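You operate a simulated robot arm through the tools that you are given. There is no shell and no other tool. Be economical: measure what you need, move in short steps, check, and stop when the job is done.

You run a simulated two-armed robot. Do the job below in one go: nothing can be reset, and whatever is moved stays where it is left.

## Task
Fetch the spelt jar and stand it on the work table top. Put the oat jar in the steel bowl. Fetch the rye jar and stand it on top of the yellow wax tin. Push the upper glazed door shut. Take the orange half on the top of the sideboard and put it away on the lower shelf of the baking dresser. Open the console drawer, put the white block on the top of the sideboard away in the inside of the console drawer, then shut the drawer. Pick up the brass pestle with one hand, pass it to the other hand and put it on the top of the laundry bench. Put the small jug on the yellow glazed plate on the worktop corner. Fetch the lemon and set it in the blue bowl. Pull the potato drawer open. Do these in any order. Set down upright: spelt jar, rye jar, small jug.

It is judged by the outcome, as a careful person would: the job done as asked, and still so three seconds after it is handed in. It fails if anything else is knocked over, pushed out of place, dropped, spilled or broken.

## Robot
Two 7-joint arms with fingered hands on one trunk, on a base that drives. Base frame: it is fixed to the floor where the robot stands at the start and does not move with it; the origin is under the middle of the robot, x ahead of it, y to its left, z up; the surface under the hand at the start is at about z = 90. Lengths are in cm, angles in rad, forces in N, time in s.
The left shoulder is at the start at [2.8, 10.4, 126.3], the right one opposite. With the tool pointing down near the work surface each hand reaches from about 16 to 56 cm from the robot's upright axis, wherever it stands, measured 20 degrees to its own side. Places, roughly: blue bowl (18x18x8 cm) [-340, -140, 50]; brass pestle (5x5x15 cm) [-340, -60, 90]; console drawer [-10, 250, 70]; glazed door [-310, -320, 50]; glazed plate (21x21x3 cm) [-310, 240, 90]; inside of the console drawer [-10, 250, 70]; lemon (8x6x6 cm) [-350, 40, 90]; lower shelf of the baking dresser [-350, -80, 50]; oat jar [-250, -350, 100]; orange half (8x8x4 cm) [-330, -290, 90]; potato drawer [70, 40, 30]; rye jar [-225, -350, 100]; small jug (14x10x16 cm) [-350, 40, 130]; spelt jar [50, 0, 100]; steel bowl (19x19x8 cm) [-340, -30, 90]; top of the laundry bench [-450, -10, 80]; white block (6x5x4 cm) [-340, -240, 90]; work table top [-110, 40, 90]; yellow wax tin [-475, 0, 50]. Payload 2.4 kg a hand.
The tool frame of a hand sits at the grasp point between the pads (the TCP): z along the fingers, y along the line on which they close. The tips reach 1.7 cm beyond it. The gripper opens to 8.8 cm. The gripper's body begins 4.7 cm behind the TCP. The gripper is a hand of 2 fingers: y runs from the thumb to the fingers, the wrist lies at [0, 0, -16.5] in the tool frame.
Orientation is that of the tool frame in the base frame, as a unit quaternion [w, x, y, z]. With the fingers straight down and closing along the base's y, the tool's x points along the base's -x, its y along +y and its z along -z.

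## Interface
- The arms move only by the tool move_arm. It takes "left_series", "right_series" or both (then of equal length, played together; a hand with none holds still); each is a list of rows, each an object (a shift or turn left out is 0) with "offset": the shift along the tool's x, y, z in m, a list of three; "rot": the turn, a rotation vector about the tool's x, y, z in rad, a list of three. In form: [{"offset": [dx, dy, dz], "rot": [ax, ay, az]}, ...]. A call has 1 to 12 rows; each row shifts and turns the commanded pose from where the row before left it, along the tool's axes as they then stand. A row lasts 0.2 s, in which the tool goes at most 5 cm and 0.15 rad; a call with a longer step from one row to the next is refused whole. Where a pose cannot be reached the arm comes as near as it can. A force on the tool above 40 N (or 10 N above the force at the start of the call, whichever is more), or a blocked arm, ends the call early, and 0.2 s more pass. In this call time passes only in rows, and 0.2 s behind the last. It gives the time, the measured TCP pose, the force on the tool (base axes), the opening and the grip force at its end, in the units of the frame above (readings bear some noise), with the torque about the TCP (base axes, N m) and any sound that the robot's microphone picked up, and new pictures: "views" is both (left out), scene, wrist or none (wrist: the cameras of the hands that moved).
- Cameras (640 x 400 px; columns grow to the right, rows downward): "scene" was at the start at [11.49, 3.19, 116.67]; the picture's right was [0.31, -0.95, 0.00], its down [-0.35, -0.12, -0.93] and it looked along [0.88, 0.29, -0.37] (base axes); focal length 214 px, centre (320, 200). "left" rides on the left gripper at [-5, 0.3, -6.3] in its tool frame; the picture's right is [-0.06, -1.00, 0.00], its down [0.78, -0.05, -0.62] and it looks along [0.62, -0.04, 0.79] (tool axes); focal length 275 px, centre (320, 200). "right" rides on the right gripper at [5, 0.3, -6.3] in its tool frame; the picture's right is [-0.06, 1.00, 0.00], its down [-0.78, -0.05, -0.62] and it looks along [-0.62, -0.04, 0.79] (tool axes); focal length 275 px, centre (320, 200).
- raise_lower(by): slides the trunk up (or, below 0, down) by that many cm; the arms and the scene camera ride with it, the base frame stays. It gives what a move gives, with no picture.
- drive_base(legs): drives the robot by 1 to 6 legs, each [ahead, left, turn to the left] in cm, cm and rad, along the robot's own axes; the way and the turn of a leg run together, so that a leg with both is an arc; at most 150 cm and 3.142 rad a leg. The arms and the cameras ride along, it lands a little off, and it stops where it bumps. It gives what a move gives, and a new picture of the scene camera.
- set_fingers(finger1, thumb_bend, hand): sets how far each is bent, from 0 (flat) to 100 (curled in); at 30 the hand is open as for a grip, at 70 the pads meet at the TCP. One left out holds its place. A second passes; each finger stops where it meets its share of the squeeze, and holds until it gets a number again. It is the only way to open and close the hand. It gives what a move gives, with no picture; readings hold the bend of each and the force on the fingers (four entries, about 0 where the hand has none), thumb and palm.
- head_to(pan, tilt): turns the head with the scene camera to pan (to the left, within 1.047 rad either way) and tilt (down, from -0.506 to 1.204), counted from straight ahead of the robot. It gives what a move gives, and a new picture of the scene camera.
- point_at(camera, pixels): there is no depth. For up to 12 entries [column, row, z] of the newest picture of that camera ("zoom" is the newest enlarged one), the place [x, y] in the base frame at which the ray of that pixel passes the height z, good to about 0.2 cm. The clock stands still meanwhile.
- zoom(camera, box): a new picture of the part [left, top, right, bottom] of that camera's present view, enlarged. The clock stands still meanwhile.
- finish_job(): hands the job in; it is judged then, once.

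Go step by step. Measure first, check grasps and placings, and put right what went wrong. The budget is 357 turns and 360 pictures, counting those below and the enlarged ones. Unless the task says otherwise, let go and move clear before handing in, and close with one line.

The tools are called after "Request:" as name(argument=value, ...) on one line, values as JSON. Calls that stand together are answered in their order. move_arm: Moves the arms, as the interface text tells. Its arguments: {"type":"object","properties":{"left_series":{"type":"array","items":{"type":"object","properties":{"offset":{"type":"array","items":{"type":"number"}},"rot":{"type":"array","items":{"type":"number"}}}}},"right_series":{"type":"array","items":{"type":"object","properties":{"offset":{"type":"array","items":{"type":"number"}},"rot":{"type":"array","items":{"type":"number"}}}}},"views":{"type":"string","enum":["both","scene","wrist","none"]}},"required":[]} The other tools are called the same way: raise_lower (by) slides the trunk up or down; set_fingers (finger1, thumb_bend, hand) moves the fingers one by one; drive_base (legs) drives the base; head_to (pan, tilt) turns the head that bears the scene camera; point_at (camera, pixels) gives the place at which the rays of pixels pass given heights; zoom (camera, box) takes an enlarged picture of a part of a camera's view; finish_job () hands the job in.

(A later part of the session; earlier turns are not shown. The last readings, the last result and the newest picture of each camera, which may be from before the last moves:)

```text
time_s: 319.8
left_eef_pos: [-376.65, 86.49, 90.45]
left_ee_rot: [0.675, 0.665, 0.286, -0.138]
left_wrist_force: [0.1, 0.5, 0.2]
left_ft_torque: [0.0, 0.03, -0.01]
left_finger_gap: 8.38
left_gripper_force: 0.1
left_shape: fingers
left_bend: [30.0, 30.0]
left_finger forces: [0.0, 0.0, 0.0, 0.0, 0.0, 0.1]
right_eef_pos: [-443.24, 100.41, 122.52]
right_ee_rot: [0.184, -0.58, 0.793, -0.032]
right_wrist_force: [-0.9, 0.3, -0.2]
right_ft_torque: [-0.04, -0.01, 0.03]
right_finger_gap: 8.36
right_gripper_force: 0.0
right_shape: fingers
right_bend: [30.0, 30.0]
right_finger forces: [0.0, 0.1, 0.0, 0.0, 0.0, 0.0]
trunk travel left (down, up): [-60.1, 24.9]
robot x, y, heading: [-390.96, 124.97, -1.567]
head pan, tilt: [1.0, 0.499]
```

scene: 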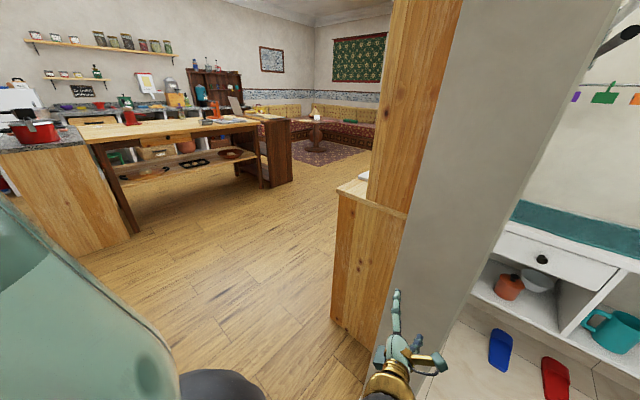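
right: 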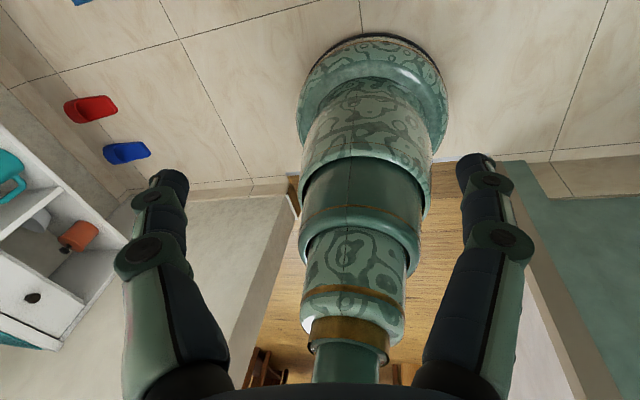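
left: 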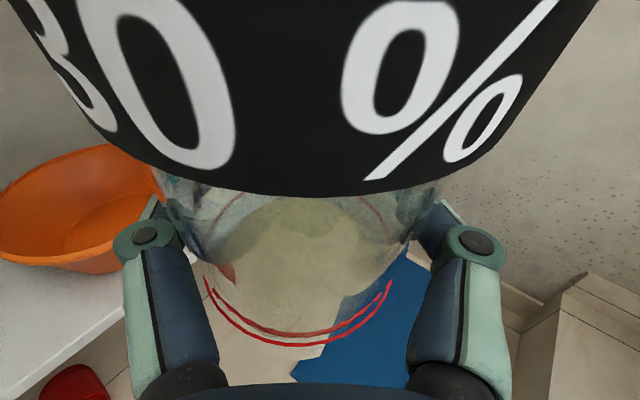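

Free. Go back into the room a bit and re-pose both arms forward before exiting.

Request:
drive_base(legs=[[5, -36, 0]])

Request:
move_arm(left_series=[{"rot": [0.037, -0.005, -0.145]}, {"rot": [0.037, -0.005, -0.145]}, {"rot": [0.037, -0.005, -0.145]}, {"rot": [0.037, -0.005, -0.145]}, {"rot": [0.037, -0.005, -0.145]}, {"rot": [0.037, -0.005, -0.145]}], views="none")

```text
time_s: 322.2
left_eef_pos: [-416.37, 81.68, 91.06]
left_ee_rot: [0.681, 0.669, 0.272, -0.126]
left_wrist_force: [0.3, 0.1, 0.3]
left_ft_torque: [-0.01, -0.01, 0.0]
left_finger_gap: 8.38
left_gripper_force: 0.2
left_shape: fingers
left_bend: [30.0, 30.0]
left_finger forces: [0.0, 0.0, 0.1, 0.0, 0.1, 0.0]
right_eef_pos: [-484.23, 95.53, 119.98]
right_ee_rot: [0.198, -0.579, 0.79, -0.045]
right_wrist_force: [-0.4, 0.1, 0.0]
right_ft_torque: [-0.03, 0.03, -0.03]
right_finger_gap: 8.4
right_gripper_force: 0.1
right_shape: fingers
right_bend: [30.0, 30.0]
right_finger forces: [0.0, 0.1, 0.0, 0.1, 0.1, 0.1]
trunk travel left (down, up): [-60.1, 24.9]
robot x, y, heading: [-427.17, 119.96, -1.57]
head pan, tilt: [1.0, 0.499]
```

scene: 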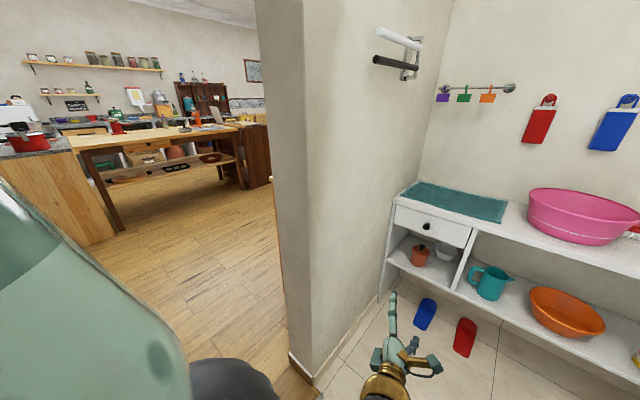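

```text
time_s: 323.6
left_eef_pos: [-416.26, 81.79, 90.41]
left_ee_rot: [0.491, 0.559, 0.503, -0.44]
left_wrist_force: [-0.5, -0.5, 0.6]
left_ft_torque: [0.01, -0.01, 0.03]
left_finger_gap: 8.39
left_gripper_force: 0.0
left_shape: fingers
left_bend: [30.0, 30.0]
left_finger forces: [0.1, 0.1, 0.0, 0.0, 0.0, 0.1]
right_eef_pos: [-484.25, 95.56, 119.31]
right_ee_rot: [0.197, -0.579, 0.79, -0.042]
right_wrist_force: [0.6, -1.0, -0.2]
right_ft_torque: [-0.01, 0.01, 0.04]
right_finger_gap: 8.4
right_gripper_force: 0.0
right_shape: fingers
right_bend: [30.0, 30.0]
right_finger forces: [0.0, 0.0, 0.0, 0.0, 0.0, 0.0]
trunk travel left (down, up): [-60.1, 24.9]
robot x, y, heading: [-427.19, 119.8, -1.564]
head pan, tilt: [1.0, 0.499]
```

Left is straight again. Bring the right hand in front (translation first), extending the left forward too.

Request:
move_arm(right_series=[{"offset": [0.0096, -0.0387, 0.0097]}, {"offset": [0.0096, -0.0387, 0.0097]}, {"offset": [0.0096, -0.0387, 0.0097]}, {"offset": [0.0096, -0.0387, 0.0097]}, {"offset": [0.0096, -0.0387, 0.0097]}, {"offset": [0.0096, -0.0387, 0.0097]}, {"offset": [0.0096, -0.0387, 0.0097]}, {"offset": [0.0096, -0.0387, 0.0097]}, {"offset": [0.0096, -0.0387, 0.0097]}, {"offset": [0.0096, -0.0387, 0.0097]}, {"offset": [0.0096, -0.0387, 0.0097]}, {"offset": [0.0096, -0.0387, 0.0097]}], left_series=[{"offset": [-0.01, 0.003, 0.01]}, {"offset": [-0.01, 0.003, 0.01]}, {"offset": [-0.01, 0.003, 0.01]}, {"offset": [-0.01, 0.003, 0.01]}, {"offset": [-0.01, 0.003, 0.01]}, {"offset": [-0.01, 0.003, 0.01]}, {"offset": [-0.01, 0.003, 0.01]}, {"offset": [-0.01, 0.003, 0.01]}, {"offset": [-0.01, 0.003, 0.01]}, {"offset": [-0.01, 0.003, 0.01]}, {}, {}], views="none")

Request:
move_arm(right_series=[{"rot": [-0.0025, 0.1355, -0.04]}, {"rot": [-0.0025, 0.1355, -0.04]}, {"rot": [-0.0025, 0.1355, -0.04]}, {"rot": [-0.0025, 0.1355, -0.04]}, {"rot": [-0.0025, 0.1355, -0.04]}, {"rot": [-0.0025, 0.1355, -0.04]}, {"rot": [-0.0025, 0.1355, -0.04]}, {"rot": [-0.0025, 0.1355, -0.04]}, {"rot": [-0.0025, 0.1355, -0.04]}, {"rot": [-0.0025, 0.1355, -0.04]}, {"rot": [-0.0025, 0.1355, -0.04]}, {"rot": [-0.0025, 0.1355, -0.04]}], views="scene")

```text
time_s: 326.2
left_eef_pos: [-414.23, 70.57, 99.1]
left_ee_rot: [0.493, 0.56, 0.503, -0.437]
left_wrist_force: [-0.5, -0.5, -0.2]
left_ft_torque: [-0.02, -0.01, 0.02]
left_finger_gap: 8.39
left_gripper_force: 0.0
left_shape: fingers
left_bend: [30.0, 30.0]
left_finger forces: [0.1, 0.1, 0.1, 0.0, 0.0, 0.0]
right_eef_pos: [-441.16, 71.68, 119.31]
right_ee_rot: [0.198, -0.579, 0.79, -0.042]
right_wrist_force: [0.6, 0.0, -0.1]
right_ft_torque: [-0.04, -0.02, -0.01]
right_finger_gap: 8.39
right_gripper_force: 0.0
right_shape: fingers
right_bend: [30.0, 30.0]
right_finger forces: [0.0, 0.0, 0.0, 0.0, 0.0, 0.0]
trunk travel left (down, up): [-60.1, 24.9]
robot x, y, heading: [-427.34, 119.97, -1.566]
head pan, tilt: [1.0, 0.499]
```

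```text
time_s: 328.8
left_eef_pos: [-414.3, 70.49, 99.06]
left_ee_rot: [0.492, 0.559, 0.503, -0.438]
left_wrist_force: [-0.6, -1.0, -0.4]
left_ft_torque: [0.01, -0.01, 0.0]
left_finger_gap: 8.41
left_gripper_force: 0.0
left_shape: fingers
left_bend: [30.0, 30.0]
left_finger forces: [0.0, 0.0, 0.0, 0.0, 0.0, 0.1]
right_eef_pos: [-441.22, 71.46, 119.34]
right_ee_rot: [-0.305, -0.576, 0.651, -0.39]
right_wrist_force: [-0.2, 0.1, 0.4]
right_ft_torque: [-0.01, 0.01, 0.0]
right_finger_gap: 8.4
right_gripper_force: 0.1
right_shape: fingers
right_bend: [30.0, 30.0]
right_finger forces: [0.0, 0.0, 0.1, 0.0, 0.0, 0.0]
right hand out of reach, approached as far as the arm can: row 10, 11, 12
trunk travel left (down, up): [-60.1, 24.9]
robot x, y, heading: [-427.42, 119.81, -1.563]
head pan, tilt: [1.0, 0.499]
```

scene: 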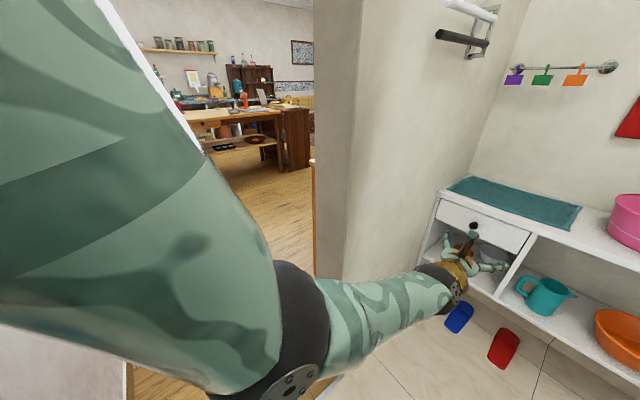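

Request:
drive_base(legs=[[-9, 0, 0], [0, 45, 0]])

```text
time_s: 331.8
left_eef_pos: [-369.42, 79.73, 97.79]
left_ee_rot: [0.588, 0.613, 0.429, -0.308]
left_wrist_force: [0.2, 0.5, 0.0]
left_ft_torque: [0.0, -0.01, -0.01]
left_finger_gap: 8.39
left_gripper_force: 0.1
left_shape: fingers
left_bend: [30.0, 30.0]
left_finger forces: [0.1, 0.1, 0.0, 0.0, 0.1, 0.0]
right_eef_pos: [-413.0, 81.22, 117.78]
right_ee_rot: [-0.298, -0.557, 0.668, -0.392]
right_wrist_force: [0.4, 0.6, -0.3]
right_ft_torque: [0.01, 0.01, 0.03]
right_finger_gap: 8.39
right_gripper_force: 0.0
right_shape: fingers
right_bend: [30.0, 30.0]
right_finger forces: [0.1, 0.0, 0.0, 0.0, 0.0, 0.0]
trunk travel left (down, up): [-60.1, 24.9]
robot x, y, heading: [-389.94, 128.73, -1.555]
head pan, tilt: [1.0, 0.499]
stopped in leg 2: the robot was blocked; the commanded pose is now the measured one
```

scene: 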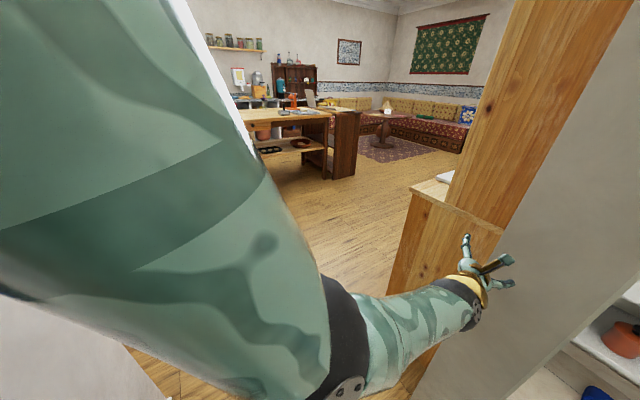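

Caught again by the right elbow. Free it, go back in, and turn to face −x to reverse out exactly centred.

Request:
drive_base(legs=[[3, -3, 0]])

Request:
drive_base(legs=[[0, -38, 0]])

```text
time_s: 332.5
left_eef_pos: [-372.78, 79.21, 98.17]
left_ee_rot: [0.621, 0.635, 0.386, -0.249]
left_wrist_force: [-0.9, 0.1, 0.1]
left_ft_torque: [0.0, -0.02, 0.04]
left_finger_gap: 8.39
left_gripper_force: 0.1
left_shape: fingers
left_bend: [30.0, 30.0]
left_finger forces: [0.0, 0.1, 0.0, 0.1, 0.0, 0.0]
right_eef_pos: [-423.59, 81.56, 115.1]
right_ee_rot: [-0.298, -0.53, 0.695, -0.384]
right_wrist_force: [0.7, -0.3, -0.1]
right_ft_torque: [0.0, -0.02, -0.01]
right_finger_gap: 8.38
right_gripper_force: 0.2
right_shape: fingers
right_bend: [30.0, 30.0]
right_finger forces: [0.0, 0.1, 0.0, 0.1, 0.0, 0.0]
trunk travel left (down, up): [-60.1, 24.9]
robot x, y, heading: [-390.23, 127.99, -1.554]
head pan, tilt: [1.0, 0.499]
stopped in leg 1: the robot was blocked; the commanded pose is now the measured one
```

scene: 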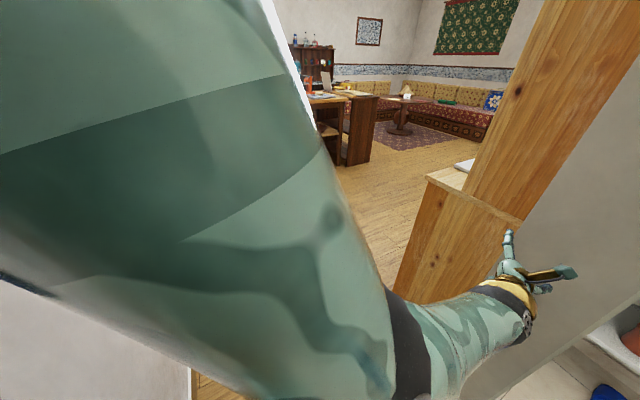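

```text
time_s: 333.2
left_eef_pos: [-373.92, 79.08, 98.01]
left_ee_rot: [0.659, 0.653, 0.331, -0.174]
left_wrist_force: [0.0, -0.3, -0.3]
left_ft_torque: [0.03, 0.02, -0.01]
left_finger_gap: 8.38
left_gripper_force: 0.1
left_shape: fingers
left_bend: [30.0, 30.0]
left_finger forces: [0.0, 0.0, 0.1, 0.1, 0.0, 0.1]
right_eef_pos: [-430.93, 82.66, 111.8]
right_ee_rot: [-0.282, -0.515, 0.712, -0.385]
right_wrist_force: [0.3, -0.5, 0.4]
right_ft_torque: [-0.04, -0.01, 0.03]
right_finger_gap: 8.38
right_gripper_force: 0.2
right_shape: fingers
right_bend: [30.0, 30.0]
right_finger forces: [0.0, 0.0, 0.0, 0.0, 0.0, 0.0]
trunk travel left (down, up): [-60.1, 24.9]
robot x, y, heading: [-390.8, 128.24, -1.545]
head pan, tilt: [1.0, 0.499]
stopped in leg 1: the robot was blocked; the commanded pose is now the measured one
```

scene: 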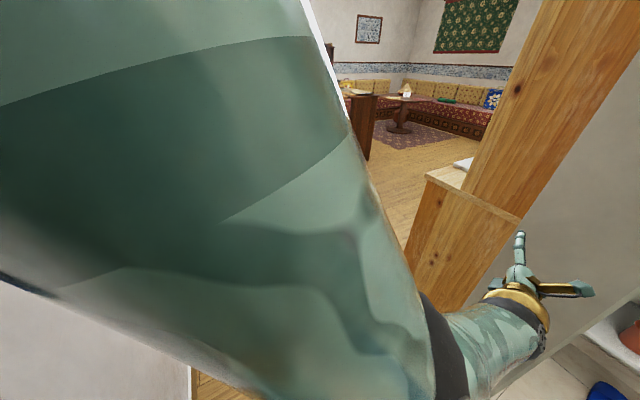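

Request:
drive_base(legs=[[5, 0, 0]])

Request:
drive_base(legs=[[5, 0, 0]])

```text
time_s: 333.9
left_eef_pos: [-373.64, 78.36, 97.85]
left_ee_rot: [0.69, 0.665, 0.269, -0.091]
left_wrist_force: [0.4, -0.8, 0.3]
left_ft_torque: [0.04, 0.01, 0.02]
left_finger_gap: 8.42
left_gripper_force: 0.0
left_shape: fingers
left_bend: [30.0, 30.0]
left_finger forces: [0.0, 0.0, 0.0, 0.0, 0.1, 0.1]
right_eef_pos: [-432.79, 82.82, 107.19]
right_ee_rot: [-0.224, -0.519, 0.722, -0.399]
right_wrist_force: [0.3, -0.9, -0.8]
right_ft_torque: [-0.01, -0.03, -0.04]
right_finger_gap: 8.37
right_gripper_force: 0.0
right_shape: fingers
right_bend: [30.0, 30.0]
right_finger forces: [0.1, 0.0, 0.1, 0.0, 0.0, 0.0]
trunk travel left (down, up): [-60.1, 24.9]
robot x, y, heading: [-390.66, 127.48, -1.554]
head pan, tilt: [1.0, 0.499]
stopped in leg 1: the robot was blocked; the commanded pose is now the measured one
```

scene: 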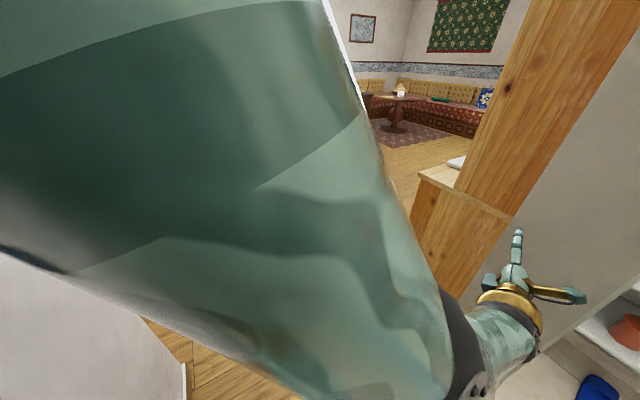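

```text
time_s: 334.7
left_eef_pos: [-374.22, 77.88, 98.03]
left_ee_rot: [0.714, 0.666, 0.213, -0.013]
left_wrist_force: [0.0, 0.0, -0.3]
left_ft_torque: [0.02, -0.01, 0.0]
left_finger_gap: 8.38
left_gripper_force: 0.0
left_shape: fingers
left_bend: [30.0, 30.0]
left_finger forces: [0.0, 0.0, 0.1, 0.0, 0.0, 0.0]
right_eef_pos: [-429.73, 83.24, 101.22]
right_ee_rot: [-0.12, -0.521, 0.732, -0.422]
right_wrist_force: [0.0, -0.9, 0.8]
right_ft_torque: [0.0, -0.02, -0.02]
right_finger_gap: 8.41
right_gripper_force: 0.0
right_shape: fingers
right_bend: [30.0, 30.0]
right_finger forces: [0.0, 0.0, 0.0, 0.0, 0.1, 0.1]
trunk travel left (down, up): [-60.1, 24.9]
robot x, y, heading: [-390.62, 126.85, -1.55]
head pan, tilt: [1.0, 0.499]
stopped in leg 1: the robot was blocked; the commanded pose is now the measured one
```

scene: 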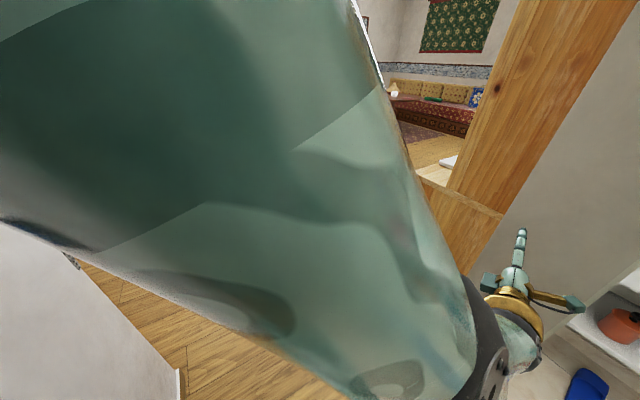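

Request:
drive_base(legs=[[0, 0, -0.2]])

Request:
drive_base(legs=[[4, -4, 0]])

```text
time_s: 335.4
left_eef_pos: [-376.51, 77.97, 98.41]
left_ee_rot: [0.73, 0.663, 0.158, 0.051]
left_wrist_force: [0.3, 0.5, -0.4]
left_ft_torque: [0.0, 0.0, 0.02]
left_finger_gap: 8.4
left_gripper_force: 0.0
left_shape: fingers
left_bend: [30.0, 30.0]
left_finger forces: [0.0, 0.0, 0.1, 0.0, 0.0, 0.0]
right_eef_pos: [-425.1, 86.61, 95.98]
right_ee_rot: [0.007, -0.501, 0.741, -0.446]
right_wrist_force: [0.3, -0.7, -0.3]
right_ft_torque: [0.0, -0.01, 0.04]
right_finger_gap: 8.43
right_gripper_force: 0.1
right_shape: fingers
right_bend: [30.0, 30.0]
right_finger forces: [0.0, 0.1, 0.0, 0.0, 0.0, 0.1]
trunk travel left (down, up): [-60.1, 24.9]
robot x, y, heading: [-390.71, 126.67, -1.562]
head pan, tilt: [1.0, 0.499]
stopped in leg 1: the robot was blocked; the commanded pose is now the measured one
```

scene: 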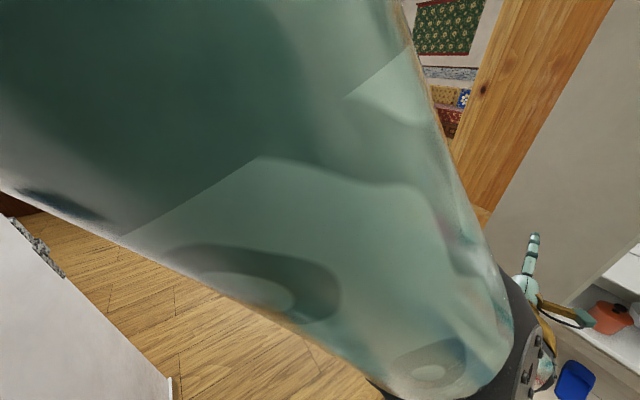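

```text
time_s: 336.1
left_eef_pos: [-379.13, 78.21, 99.56]
left_ee_rot: [0.739, 0.654, 0.111, 0.117]
left_wrist_force: [0.7, 0.6, -0.7]
left_ft_torque: [0.02, 0.01, -0.02]
left_finger_gap: 8.4
left_gripper_force: 0.1
left_shape: fingers
left_bend: [30.0, 30.0]
left_finger forces: [0.1, 0.1, 0.1, 0.0, 0.1, 0.0]
right_eef_pos: [-426.51, 89.9, 95.78]
right_ee_rot: [0.058, -0.482, 0.741, -0.465]
right_wrist_force: [-0.4, 0.6, -0.7]
right_ft_torque: [-0.01, 0.03, 0.01]
right_finger_gap: 8.39
right_gripper_force: 0.0
right_shape: fingers
right_bend: [30.0, 30.0]
right_finger forces: [0.0, 0.0, 0.0, 0.0, 0.0, 0.0]
trunk travel left (down, up): [-60.1, 24.9]
robot x, y, heading: [-391.1, 126.4, -1.565]
head pan, tilt: [1.0, 0.499]
stopped in leg 1: the robot was blocked; the commanded pose is now the measured one
```

scene: 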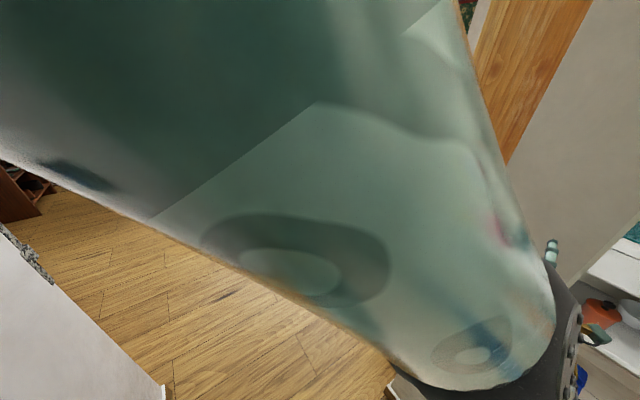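

Request:
move_arm(right_series=[{}, {}, {}], left_series=[{}, {}, {}], views="none")

Request:
zoom(camera="right", box=[0, 0, 640, 400])

Request:
zoom(camera="left", box=[0, 0, 640, 400])

```text
time_s: 337.1
left_eef_pos: [-380.38, 78.64, 100.12]
left_ee_rot: [0.742, 0.648, 0.091, 0.146]
left_wrist_force: [0.6, 0.5, -0.3]
left_ft_torque: [0.06, -0.01, -0.03]
left_finger_gap: 8.41
left_gripper_force: 0.0
left_shape: fingers
left_bend: [30.0, 30.0]
left_finger forces: [0.0, 0.0, 0.0, 0.1, 0.0, 0.0]
right_eef_pos: [-427.81, 91.6, 96.48]
right_ee_rot: [0.07, -0.473, 0.74, -0.473]
right_wrist_force: [-0.8, -0.5, 0.2]
right_ft_torque: [-0.02, 0.01, 0.0]
right_finger_gap: 8.38
right_gripper_force: 0.1
right_shape: fingers
right_bend: [30.0, 30.0]
right_finger forces: [0.0, 0.0, 0.1, 0.0, 0.1, 0.0]
trunk travel left (down, up): [-60.1, 24.9]
robot x, y, heading: [-391.05, 125.93, -1.565]
head pan, tilt: [1.0, 0.499]
stopped in row 3 (right hand): the arm was blocked; the commanded pose is now the measured one
```

```text
1.00 times, centred on (320, 200) of right (not enlarged: the box is as wide or as high as the picture)
```

zoom: 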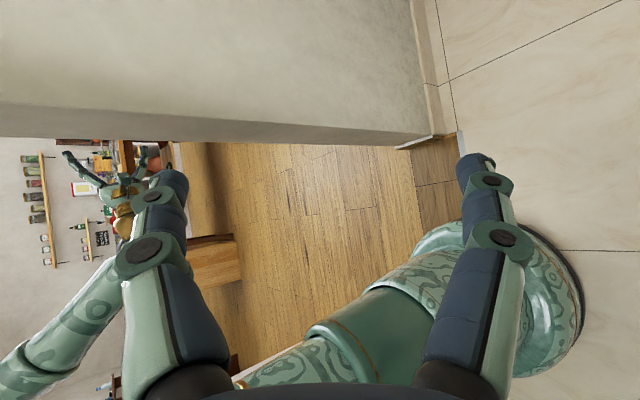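

```text
1.00 times, centred on (320, 200) of left (not enlarged: the box is as wide or as high as the picture)
```

zoom: 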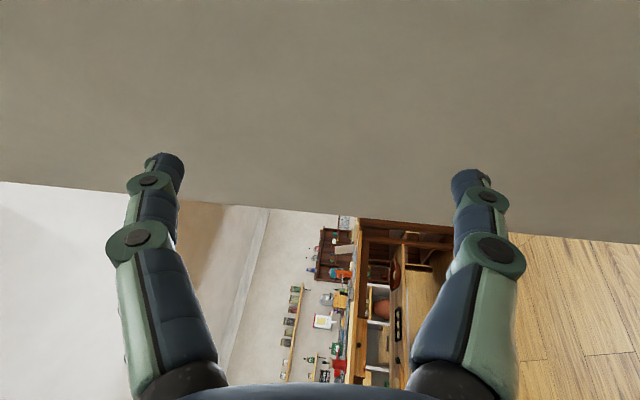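

Contact is slowly relaxing (y 128.7→125.9). Keep easing forward.

Request:
drive_base(legs=[[8, 0, 0]])

Request:
drive_base(legs=[[8, 0, 0]])

Request:
move_arm(right_series=[{}, {}, {}, {}, {}, {}], views="none")

```text
time_s: 338.2
left_eef_pos: [-380.82, 73.63, 100.86]
left_ee_rot: [0.739, 0.635, 0.047, 0.222]
left_wrist_force: [2.1, 8.2, -1.4]
left_ft_torque: [0.48, -0.1, 0.17]
left_finger_gap: 9.55
left_gripper_force: 3.6
left_shape: fingers
left_bend: [30.0, 21.0]
left_finger forces: [0.1, 0.0, 0.0, 0.0, 7.8, 0.0]
right_eef_pos: [-429.64, 88.42, 97.85]
right_ee_rot: [0.091, -0.456, 0.739, -0.487]
right_wrist_force: [-0.5, 0.5, 0.0]
right_ft_torque: [0.04, 0.04, -0.03]
right_finger_gap: 8.37
right_gripper_force: 0.0
right_shape: fingers
right_bend: [30.0, 30.0]
right_finger forces: [0.1, 0.1, 0.0, 0.0, 0.1, 0.0]
trunk travel left (down, up): [-60.1, 24.9]
robot x, y, heading: [-390.88, 120.59, -1.565]
head pan, tilt: [1.0, 0.499]
stopped in leg 1: the force on the tool passed its limit at 59 N (the readings are from after the stop); the commanded pose is now the measured one
```

scene: 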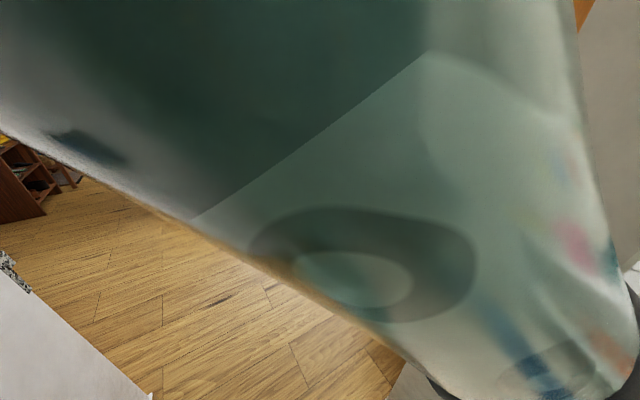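

```text
time_s: 338.9
left_eef_pos: [-380.78, 73.38, 101.54]
left_ee_rot: [0.731, 0.611, 0.001, 0.303]
left_wrist_force: [0.8, 10.5, -1.5]
left_ft_torque: [0.6, -0.1, 0.32]
left_finger_gap: 9.71
left_gripper_force: 5.6
left_shape: fingers
left_bend: [29.0, 20.0]
left_finger forces: [0.2, 0.0, 0.0, 0.1, 10.4, 0.0]
right_eef_pos: [-431.15, 89.99, 99.18]
right_ee_rot: [0.114, -0.437, 0.739, -0.5]
right_wrist_force: [1.7, -0.3, 0.0]
right_ft_torque: [-0.02, 0.03, -0.02]
right_finger_gap: 8.39
right_gripper_force: 0.1
right_shape: fingers
right_bend: [30.0, 30.0]
right_finger forces: [0.1, 0.0, 0.0, 0.1, 0.0, 0.1]
trunk travel left (down, up): [-60.1, 24.9]
robot x, y, heading: [-391.2, 119.09, -1.567]
head pan, tilt: [1.0, 0.499]
stopped in leg 1: the force on the tool passed its limit at 61 N (the readings are from after the stop); the commanded pose is now the measured one
```

scene: 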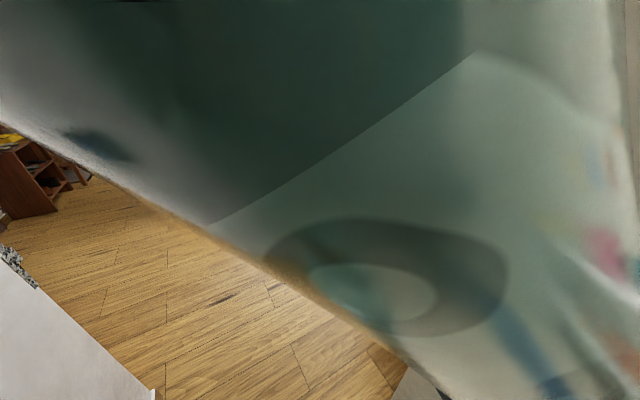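

```text
time_s: 340.6
left_eef_pos: [-381.33, 73.65, 102.2]
left_ee_rot: [0.727, 0.598, -0.02, 0.336]
left_wrist_force: [1.8, 3.9, 0.1]
left_ft_torque: [0.23, -0.05, 0.15]
left_finger_gap: 9.01
left_gripper_force: 2.0
left_shape: fingers
left_bend: [30.0, 25.0]
left_finger forces: [0.0, 0.0, 0.0, 0.0, 4.1, 0.0]
right_eef_pos: [-431.77, 91.22, 99.75]
right_ee_rot: [0.125, -0.428, 0.738, -0.507]
right_wrist_force: [-0.5, 0.7, 0.6]
right_ft_torque: [0.0, 0.01, -0.04]
right_finger_gap: 8.36
right_gripper_force: 0.1
right_shape: fingers
right_bend: [30.0, 30.0]
right_finger forces: [0.0, 0.0, 0.1, 0.0, 0.0, 0.0]
trunk travel left (down, up): [-60.1, 24.9]
robot x, y, heading: [-390.92, 119.12, -1.562]
head pan, tilt: [1.0, 0.499]
stopped in row 6 (right hand): the arm was blocked; the commanded pose is now the measured one
```

Request:
drive_base(legs=[[-2, 0, 0], [0, -38, 0]])

```text
time_s: 343.4
left_eef_pos: [-422.11, 75.53, 101.89]
left_ee_rot: [0.73, 0.606, -0.012, 0.315]
left_wrist_force: [0.2, 0.5, 0.0]
left_ft_torque: [-0.02, 0.0, -0.02]
left_finger_gap: 8.45
left_gripper_force: 0.0
left_shape: fingers
left_bend: [30.0, 30.0]
left_finger forces: [0.0, 0.0, 0.1, 0.1, 0.1, 0.1]
right_eef_pos: [-472.56, 91.33, 97.51]
right_ee_rot: [0.127, -0.428, 0.736, -0.509]
right_wrist_force: [-3.7, -2.7, 13.8]
right_ft_torque: [-0.16, 0.11, -0.01]
right_finger_gap: 5.58
right_gripper_force: 7.1
right_shape: fingers
right_bend: [53.0, 30.0]
right_finger forces: [13.8, 0.0, 0.0, 0.0, 0.0, 0.0]
trunk travel left (down, up): [-60.1, 24.9]
robot x, y, heading: [-428.84, 121.11, -1.56]
head pan, tilt: [1.0, 0.499]
```

scene: 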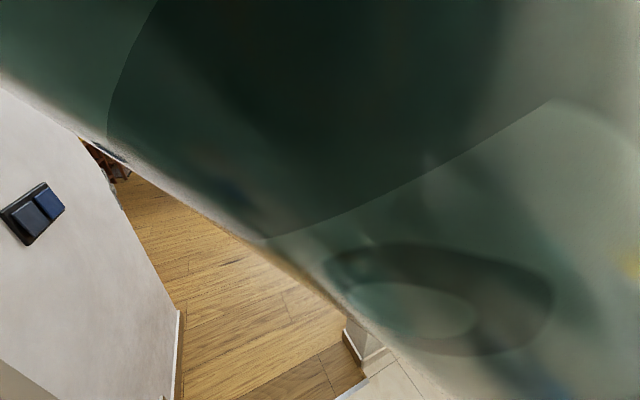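

The right finger is resting on the sink counter; raise the trunk.

Request:
raise_lower(by=12)

Request:
drive_base(legs=[[0, 8, 0]])

Request:
zoom(camera="right", box=[0, 0, 640, 400])

```text
time_s: 344.9
left_eef_pos: [-421.52, 75.78, 113.54]
left_ee_rot: [0.729, 0.606, -0.014, 0.319]
left_wrist_force: [0.2, -0.5, -0.9]
left_ft_torque: [0.03, 0.0, 0.0]
left_finger_gap: 8.44
left_gripper_force: 0.0
left_shape: fingers
left_bend: [30.0, 30.0]
left_finger forces: [0.0, 0.1, 0.0, 0.0, 0.0, 0.0]
right_eef_pos: [-472.1, 91.69, 109.09]
right_ee_rot: [0.128, -0.429, 0.736, -0.509]
right_wrist_force: [0.0, 0.0, 0.5]
right_ft_torque: [0.01, 0.01, -0.03]
right_finger_gap: 8.36
right_gripper_force: 0.1
right_shape: fingers
right_bend: [30.0, 30.0]
right_finger forces: [0.1, 0.0, 0.0, 0.0, 0.1, 0.0]
trunk travel left (down, up): [-72.1, 12.9]
robot x, y, heading: [-429.29, 120.68, -1.557]
head pan, tilt: [1.0, 0.499]
```

```text
time_s: 345.9
left_eef_pos: [-413.44, 75.8, 113.59]
left_ee_rot: [0.728, 0.607, -0.012, 0.319]
left_wrist_force: [0.2, -0.6, 0.2]
left_ft_torque: [0.01, 0.03, 0.0]
left_finger_gap: 8.44
left_gripper_force: 0.0
left_shape: fingers
left_bend: [30.0, 30.0]
left_finger forces: [0.1, 0.0, 0.1, 0.1, 0.0, 0.0]
right_eef_pos: [-463.94, 91.85, 109.17]
right_ee_rot: [0.127, -0.428, 0.736, -0.508]
right_wrist_force: [-0.2, 0.0, -0.8]
right_ft_torque: [0.02, 0.0, 0.01]
right_finger_gap: 8.37
right_gripper_force: 0.1
right_shape: fingers
right_bend: [30.0, 30.0]
right_finger forces: [0.0, 0.0, 0.0, 0.0, 0.1, 0.0]
trunk travel left (down, up): [-72.1, 12.9]
robot x, y, heading: [-421.03, 120.62, -1.563]
head pan, tilt: [1.0, 0.499]
```

scene: 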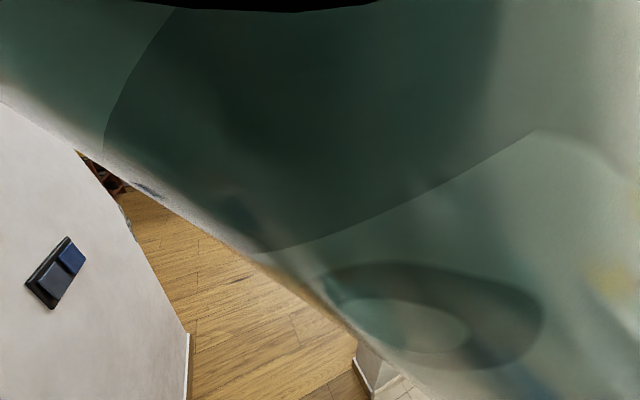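

```text
1.00 times, centred on (320, 200) of right (not enlarged: the box is as wide or as high as the picture)
```

zoom: 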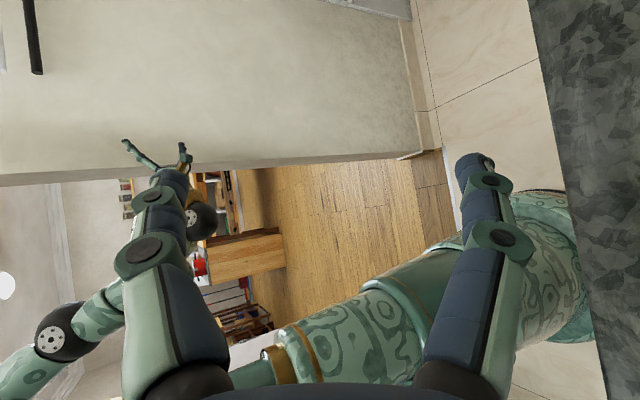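

Re-pose both arms: right hand forward in front, left untwisting and reaching forward.

Request:
move_arm(right_series=[{"offset": [0.0025, -0.0171, 0.0338]}, {"offset": [0.0025, -0.0171, 0.0338]}, {"offset": [0.0025, -0.0171, 0.0338]}, {"offset": [0.0025, -0.0171, 0.0338]}, {"offset": [0.0025, -0.0171, 0.0338]}, {"offset": [0.0025, -0.0171, 0.0338]}, {"offset": [0.0025, -0.0171, 0.0338]}, {"offset": [0.0025, -0.0171, 0.0338]}, {"offset": [0.0025, -0.0171, 0.0338]}, {"offset": [0.0025, -0.0171, 0.0338]}], left_series=[{"offset": [0, 0, 0.012], "rot": [0.0459, -0.0105, -0.141]}, {"offset": [0, 0, 0.012], "rot": [0.0459, -0.0105, -0.141]}, {"offset": [0, 0, 0.012], "rot": [0.0459, -0.0105, -0.141]}, {"offset": [0, 0, 0.012], "rot": [0.0459, -0.0105, -0.141]}, {"offset": [0, 0, 0.012], "rot": [0.0459, -0.0105, -0.141]}, {"offset": [0, 0, 0.012], "rot": [0.0459, -0.0105, -0.141]}, {"offset": [0, 0, 0.012], "rot": [0.0459, -0.0105, -0.141]}, {"offset": [0, 0, 0.012], "rot": [0.0459, -0.0105, -0.141]}, {"offset": [0, 0, 0.012], "rot": [0.0459, -0.0105, -0.141]}, {"offset": [0, 0, 0.012], "rot": [0.0459, -0.0105, -0.141]}], views="none")

```text
time_s: 348.1
left_eef_pos: [-409.39, 65.03, 113.87]
left_ee_rot: [0.613, 0.623, 0.412, -0.26]
left_wrist_force: [-0.1, -0.2, -0.3]
left_ft_torque: [0.0, -0.02, -0.01]
left_finger_gap: 8.45
left_gripper_force: 0.1
left_shape: fingers
left_bend: [30.0, 30.0]
left_finger forces: [0.1, 0.1, 0.0, 0.0, 0.0, 0.0]
right_eef_pos: [-436.89, 68.9, 109.68]
right_ee_rot: [0.128, -0.429, 0.736, -0.508]
right_wrist_force: [0.9, -0.2, 0.1]
right_ft_torque: [0.0, -0.03, 0.01]
right_finger_gap: 8.39
right_gripper_force: 0.0
right_shape: fingers
right_bend: [30.0, 30.0]
right_finger forces: [0.0, 0.0, 0.1, 0.0, 0.1, 0.0]
right hand out of reach, approached as far as the arm can: row 1, 2, 3, 7, 8, 9, 10
trunk travel left (down, up): [-72.1, 12.9]
robot x, y, heading: [-420.93, 120.94, -1.559]
head pan, tilt: [1.0, 0.499]
```

Request:
move_arm(left_series=[{"offset": [0, 0, 0.02], "rot": [0.0459, -0.0105, -0.141]}, {"offset": [0, 0, 0.02], "rot": [0.0459, -0.0105, -0.141]}, {"offset": [0, 0, 0.02], "rot": [0.0459, -0.0105, -0.141]}, {"offset": [0, 0, 0.02], "rot": [0.0459, -0.0105, -0.141]}, {"offset": [0, 0, 0.02]}], right_series=[{"offset": [0.015, -0.002, 0.015]}, {"offset": [0.015, -0.002, 0.015]}, {"offset": [0.015, -0.002, 0.015]}, {"offset": [0.015, -0.002, 0.015]}, {"offset": [0.015, -0.002, 0.015]}], views="none")

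Request:
drive_base(legs=[[0, 0, -1.58], [0, 7.2, 0]])

```text
time_s: 349.3
left_eef_pos: [-404.52, 59.52, 119.4]
left_ee_rot: [0.467, 0.53, 0.53, -0.469]
left_wrist_force: [0.0, 0.2, -0.1]
left_ft_torque: [0.03, 0.02, 0.05]
left_finger_gap: 8.42
left_gripper_force: 0.1
left_shape: fingers
left_bend: [30.0, 30.0]
left_finger forces: [0.0, 0.0, 0.0, 0.0, 0.0, 0.0]
left hand out of reach, approached as far as the arm can: row 1, 2, 3, 4, 5
right_eef_pos: [-436.76, 68.89, 109.83]
right_ee_rot: [0.127, -0.429, 0.736, -0.508]
right_wrist_force: [-1.3, 0.2, -0.2]
right_ft_torque: [-0.01, 0.04, 0.0]
right_finger_gap: 8.38
right_gripper_force: 0.0
right_shape: fingers
right_bend: [30.0, 30.0]
right_finger forces: [0.0, 0.0, 0.1, 0.1, 0.1, 0.1]
right hand out of reach, approached as far as the arm can: row 1, 2, 3, 4, 5
trunk travel left (down, up): [-72.1, 12.9]
robot x, y, heading: [-420.89, 121.12, -1.554]
head pan, tilt: [1.0, 0.499]
```

```text
time_s: 354.1
left_eef_pos: [-482.56, 96.81, 119.27]
left_ee_rot: [-0.001, 0.751, 0.0, -0.661]
left_wrist_force: [0.0, -0.3, 0.0]
left_ft_torque: [-0.01, -0.01, -0.01]
left_finger_gap: 8.4
left_gripper_force: 0.1
left_shape: fingers
left_bend: [30.0, 30.0]
left_finger forces: [0.0, 0.0, 0.0, 0.1, 0.0, 0.0]
right_eef_pos: [-473.09, 129.23, 109.85]
right_ee_rot: [-0.27, 0.217, 0.824, -0.449]
right_wrist_force: [0.3, 0.7, 0.0]
right_ft_torque: [-0.04, -0.01, 0.0]
right_finger_gap: 8.36
right_gripper_force: 0.0
right_shape: fingers
right_bend: [30.0, 30.0]
right_finger forces: [0.0, 0.0, 0.1, 0.0, 0.1, 0.0]
trunk travel left (down, up): [-72.1, 12.9]
robot x, y, heading: [-421.07, 113.74, -3.129]
head pan, tilt: [1.0, 0.499]
```

scene: 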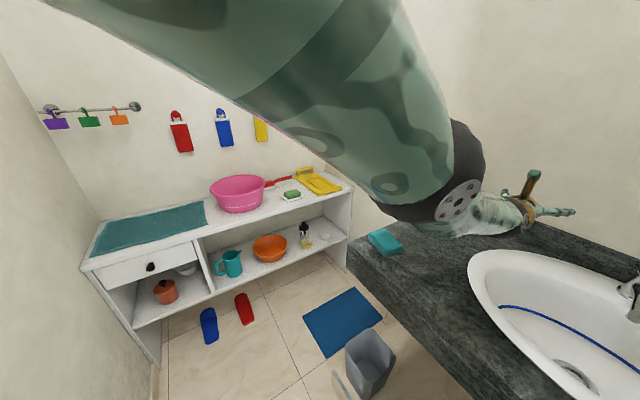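

Now reverse straight out, centred.

Request:
drive_base(legs=[[0, 0, -0.012], [-75, 0, 0]])

```text
time_s: 356.6
left_eef_pos: [-450.42, 98.33, 123.52]
left_ee_rot: [-0.013, 0.747, -0.009, -0.664]
left_wrist_force: [0.1, 0.8, -0.4]
left_ft_torque: [-0.01, 0.01, 0.01]
left_finger_gap: 8.44
left_gripper_force: 0.2
left_shape: fingers
left_bend: [30.0, 30.0]
left_finger forces: [0.0, 0.1, 0.0, 0.0, 0.0, 0.0]
right_eef_pos: [-440.76, 127.63, 112.37]
right_ee_rot: [-0.251, 0.238, 0.831, -0.436]
right_wrist_force: [-0.9, 0.2, 0.3]
right_ft_torque: [0.0, 0.02, 0.0]
right_finger_gap: 8.4
right_gripper_force: 0.1
right_shape: fingers
right_bend: [30.0, 30.0]
right_finger forces: [0.0, 0.0, 0.0, 0.1, 0.0, 0.1]
trunk travel left (down, up): [-72.1, 12.9]
robot x, y, heading: [-391.55, 113.89, 3.141]
head pan, tilt: [1.0, 0.499]
stopped in leg 2: the robot was blocked; the commanded pose is now the measured one
```

scene: 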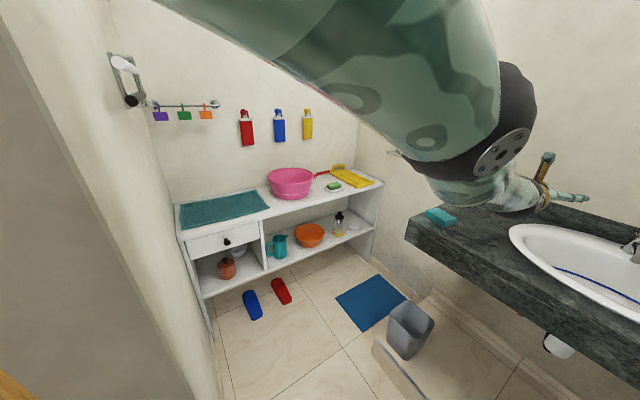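

Elbows are still too wide at the frame. Go forward 15, straighten both arms fully ahead, then retry.

Request:
drive_base(legs=[[15, 0, 0]])

Request:
move_arm(right_series=[{"rot": [-0.0304, 0.0891, -0.1035]}, {"rot": [-0.0304, 0.0891, -0.1035]}, {"rot": [-0.0304, 0.0891, -0.1035]}, {"rot": [-0.0304, 0.0891, -0.1035]}, {"rot": [-0.0304, 0.0891, -0.1035]}, {"rot": [-0.0304, 0.0891, -0.1035]}, {"rot": [-0.0304, 0.0891, -0.1035]}, {"rot": [-0.0304, 0.0891, -0.1035]}, {"rot": [-0.0304, 0.0891, -0.1035]}, {"rot": [-0.0304, 0.0891, -0.1035]}, {"offset": [0, 0, 0.03]}, {"offset": [0, 0, 0.03]}], left_series=[{"offset": [0, -0.005, 0.01]}, {"offset": [0, -0.005, 0.01]}, {"offset": [0, 0, 0.01]}, {"offset": [0, 0, 0.01]}, {"offset": [0, 0, 0.01]}, {"offset": [0, 0, 0.01]}, {"offset": [0, 0, 0.01]}, {"offset": [0, 0, 0.01]}, {"offset": [0, 0, 0.01]}, {"offset": [0, 0, 0.01]}, {}, {}], views="none")

```text
time_s: 358.0
left_eef_pos: [-470.05, 98.59, 121.08]
left_ee_rot: [-0.012, 0.748, -0.008, -0.663]
left_wrist_force: [0.0, 0.5, -0.1]
left_ft_torque: [-0.01, 0.0, 0.0]
left_finger_gap: 8.39
left_gripper_force: 0.1
left_shape: fingers
left_bend: [30.0, 30.0]
left_finger forces: [0.0, 0.1, 0.0, 0.0, 0.0, 0.0]
right_eef_pos: [-459.5, 128.68, 109.81]
right_ee_rot: [-0.248, 0.239, 0.831, -0.437]
right_wrist_force: [-0.2, -0.7, 0.4]
right_ft_torque: [0.02, 0.01, 0.01]
right_finger_gap: 8.37
right_gripper_force: 0.0
right_shape: fingers
right_bend: [30.0, 30.0]
right_finger forces: [0.1, 0.1, 0.1, 0.0, 0.1, 0.0]
trunk travel left (down, up): [-72.1, 12.9]
robot x, y, heading: [-406.77, 113.65, 3.138]
head pan, tilt: [1.0, 0.499]
```

scene: 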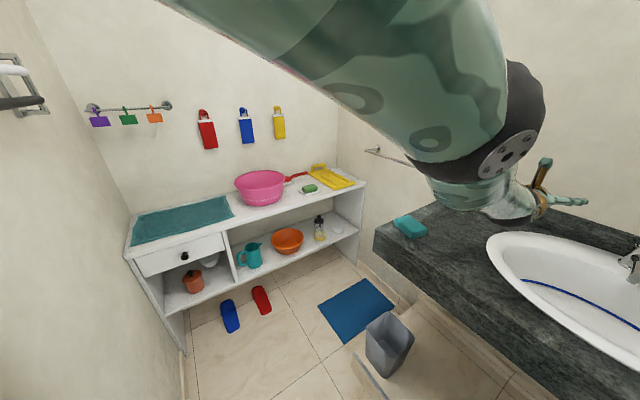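

```text
time_s: 360.6
left_eef_pos: [-469.45, 98.64, 120.47]
left_ee_rot: [-0.012, 0.748, -0.008, -0.663]
left_wrist_force: [0.9, 0.3, 0.7]
left_ft_torque: [0.0, -0.01, -0.04]
left_finger_gap: 8.43
left_gripper_force: 0.1
left_shape: fingers
left_bend: [30.0, 30.0]
left_finger forces: [0.0, 0.0, 0.1, 0.0, 0.1, 0.0]
left hand out of reach, approached as far as the arm can: row 1, 2, 3, 4, 5, 6, 7, 8, 9, 10
right_eef_pos: [-461.02, 128.96, 112.39]
right_ee_rot: [-0.706, 0.001, 0.709, -0.001]
right_wrist_force: [-0.3, -0.2, -0.4]
right_ft_torque: [-0.01, -0.02, -0.02]
right_finger_gap: 8.39
right_gripper_force: 0.1
right_shape: fingers
right_bend: [30.0, 30.0]
right_finger forces: [0.0, 0.0, 0.0, 0.1, 0.0, 0.1]
right hand out of reach, approached as far as the arm can: row 10, 11, 12
trunk travel left (down, up): [-72.1, 12.9]
robot x, y, heading: [-406.84, 113.74, 3.138]
head pan, tilt: [1.0, 0.499]
```

The body tipped slightly when stopped, so it's the door-sill ridge catching the base, not the elbows. Cross it with short slow legs.

Request:
drive_base(legs=[[-8, 0, 0], [-6, 0, 0], [-8, 0, 0], [-8, 0, 0]])

```text
time_s: 362.0
left_eef_pos: [-457.52, 98.4, 121.97]
left_ee_rot: [-0.013, 0.776, -0.009, -0.63]
left_wrist_force: [1.2, 0.7, 0.9]
left_ft_torque: [0.0, -0.01, -0.02]
left_finger_gap: 8.41
left_gripper_force: 0.0
left_shape: fingers
left_bend: [30.0, 30.0]
left_finger forces: [0.0, 0.0, 0.0, 0.0, 0.0, 0.0]
right_eef_pos: [-452.74, 127.57, 116.81]
right_ee_rot: [-0.687, 0.002, 0.726, -0.03]
right_wrist_force: [-0.8, 0.1, -0.1]
right_ft_torque: [-0.03, 0.03, 0.01]
right_finger_gap: 8.4
right_gripper_force: 0.1
right_shape: fingers
right_bend: [30.0, 30.0]
right_finger forces: [0.0, 0.1, 0.0, 0.0, 0.0, 0.0]
trunk travel left (down, up): [-72.1, 12.9]
robot x, y, heading: [-398.07, 114.15, 3.139]
head pan, tilt: [1.0, 0.499]
stopped in leg 2: the robot was blocked; the commanded pose is now the measured one
```

scene: 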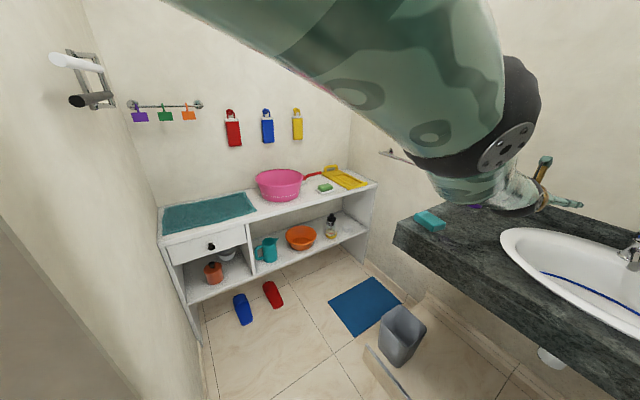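

The right elbow is the wide one. Lower the right hand and bring it across to the left, which draws that elbow in.

Request:
drive_base(legs=[[6, 0, 0]])

Request:
move_arm(right_series=[{"offset": [-0.04, 0, 0]}, {"offset": [-0.04, 0, 0]}, {"offset": [-0.04, 0, 0]}, {"offset": [-0.04, 0, 0]}, {"offset": [-0.01, -0.04, 0]}, {"offset": [0, -0.04, 0]}, {"offset": [0, -0.04, 0]}, {"offset": [0, -0.04, 0]}, {"offset": [0, -0.04, 0]}, {"offset": [0, -0.04, 0]}, {"offset": [0, -0.04, 0]}], views="none")

```text
time_s: 362.9
left_eef_pos: [-467.33, 98.68, 120.13]
left_ee_rot: [-0.014, 0.773, -0.01, -0.634]
left_wrist_force: [-0.9, -0.1, 0.0]
left_ft_torque: [0.01, -0.01, 0.01]
left_finger_gap: 8.43
left_gripper_force: 0.1
left_shape: fingers
left_bend: [30.0, 30.0]
left_finger forces: [0.1, 0.0, 0.0, 0.1, 0.0, 0.1]
right_eef_pos: [-461.43, 127.47, 114.65]
right_ee_rot: [-0.691, 0.003, 0.722, -0.028]
right_wrist_force: [0.6, -0.5, -0.4]
right_ft_torque: [0.0, -0.01, 0.02]
right_finger_gap: 8.41
right_gripper_force: 0.1
right_shape: fingers
right_bend: [30.0, 30.0]
right_finger forces: [0.0, 0.0, 0.0, 0.0, 0.0, 0.1]
trunk travel left (down, up): [-72.1, 12.9]
robot x, y, heading: [-404.15, 113.53, 3.136]
head pan, tilt: [1.0, 0.499]
```

scene: 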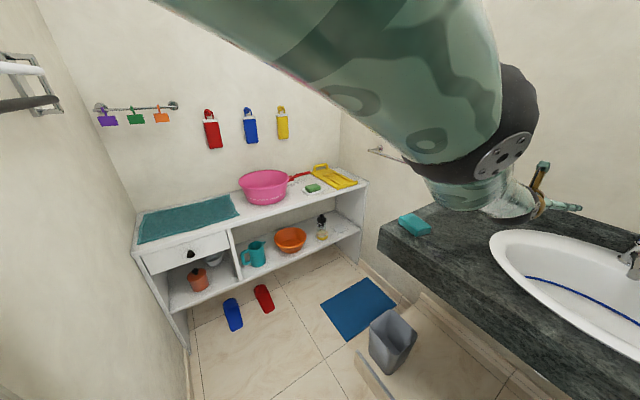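

```text
time_s: 365.4
left_eef_pos: [-467.14, 98.72, 119.24]
left_ee_rot: [-0.014, 0.774, -0.01, -0.632]
left_wrist_force: [-0.2, 0.3, 0.5]
left_ft_torque: [0.03, 0.0, 0.01]
left_finger_gap: 8.4
left_gripper_force: 0.2
left_shape: fingers
left_bend: [30.0, 30.0]
left_finger forces: [0.1, 0.0, 0.0, 0.0, 0.1, 0.1]
right_eef_pos: [-456.05, 105.66, 117.32]
right_ee_rot: [-0.69, 0.002, 0.724, -0.029]
right_wrist_force: [0.7, 0.8, -1.0]
right_ft_torque: [0.01, -0.01, -0.01]
right_finger_gap: 8.41
right_gripper_force: 0.0
right_shape: fingers
right_bend: [30.0, 30.0]
right_finger forces: [0.1, 0.0, 0.1, 0.1, 0.0, 0.1]
right hand out of reach, approached as far as the arm can: row 1, 2, 3, 4, 5, 6, 7, 8, 9, 10, 11
trunk travel left (down, up): [-72.1, 12.9]
robot x, y, heading: [-404.26, 114.3, 3.13]
head pan, tilt: [1.0, 0.499]
```

Request:
drive_base(legs=[[-30, 0, 0]])

```text
time_s: 366.8
left_eef_pos: [-448.5, 98.33, 121.41]
left_ee_rot: [-0.013, 0.797, -0.01, -0.604]
left_wrist_force: [0.0, 0.6, -0.2]
left_ft_torque: [-0.01, -0.02, 0.0]
left_finger_gap: 8.43
left_gripper_force: 0.0
left_shape: fingers
left_bend: [30.0, 30.0]
left_finger forces: [0.1, 0.0, 0.0, 0.0, 0.0, 0.0]
right_eef_pos: [-441.78, 110.86, 119.6]
right_ee_rot: [-0.663, 0.007, 0.748, -0.03]
right_wrist_force: [-0.1, -0.7, 0.6]
right_ft_torque: [-0.02, 0.04, 0.0]
right_finger_gap: 8.37
right_gripper_force: 0.1
right_shape: fingers
right_bend: [30.0, 30.0]
right_finger forces: [0.0, 0.0, 0.0, 0.1, 0.0, 0.0]
trunk travel left (down, up): [-72.1, 12.9]
robot x, y, heading: [-389.77, 113.68, 3.135]
head pan, tilt: [1.0, 0.499]
stopped in leg 1: the robot was blocked; the commanded pose is now the measured one
```

scene: 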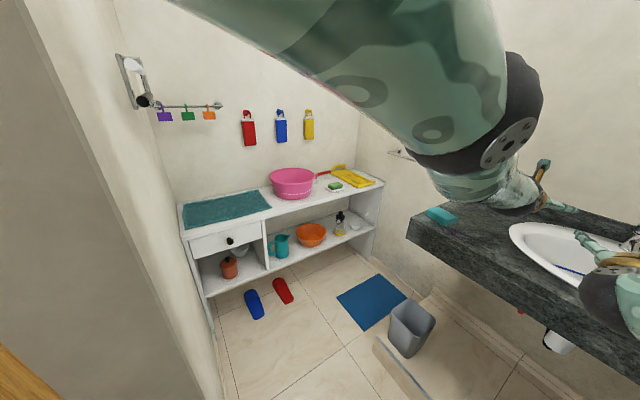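

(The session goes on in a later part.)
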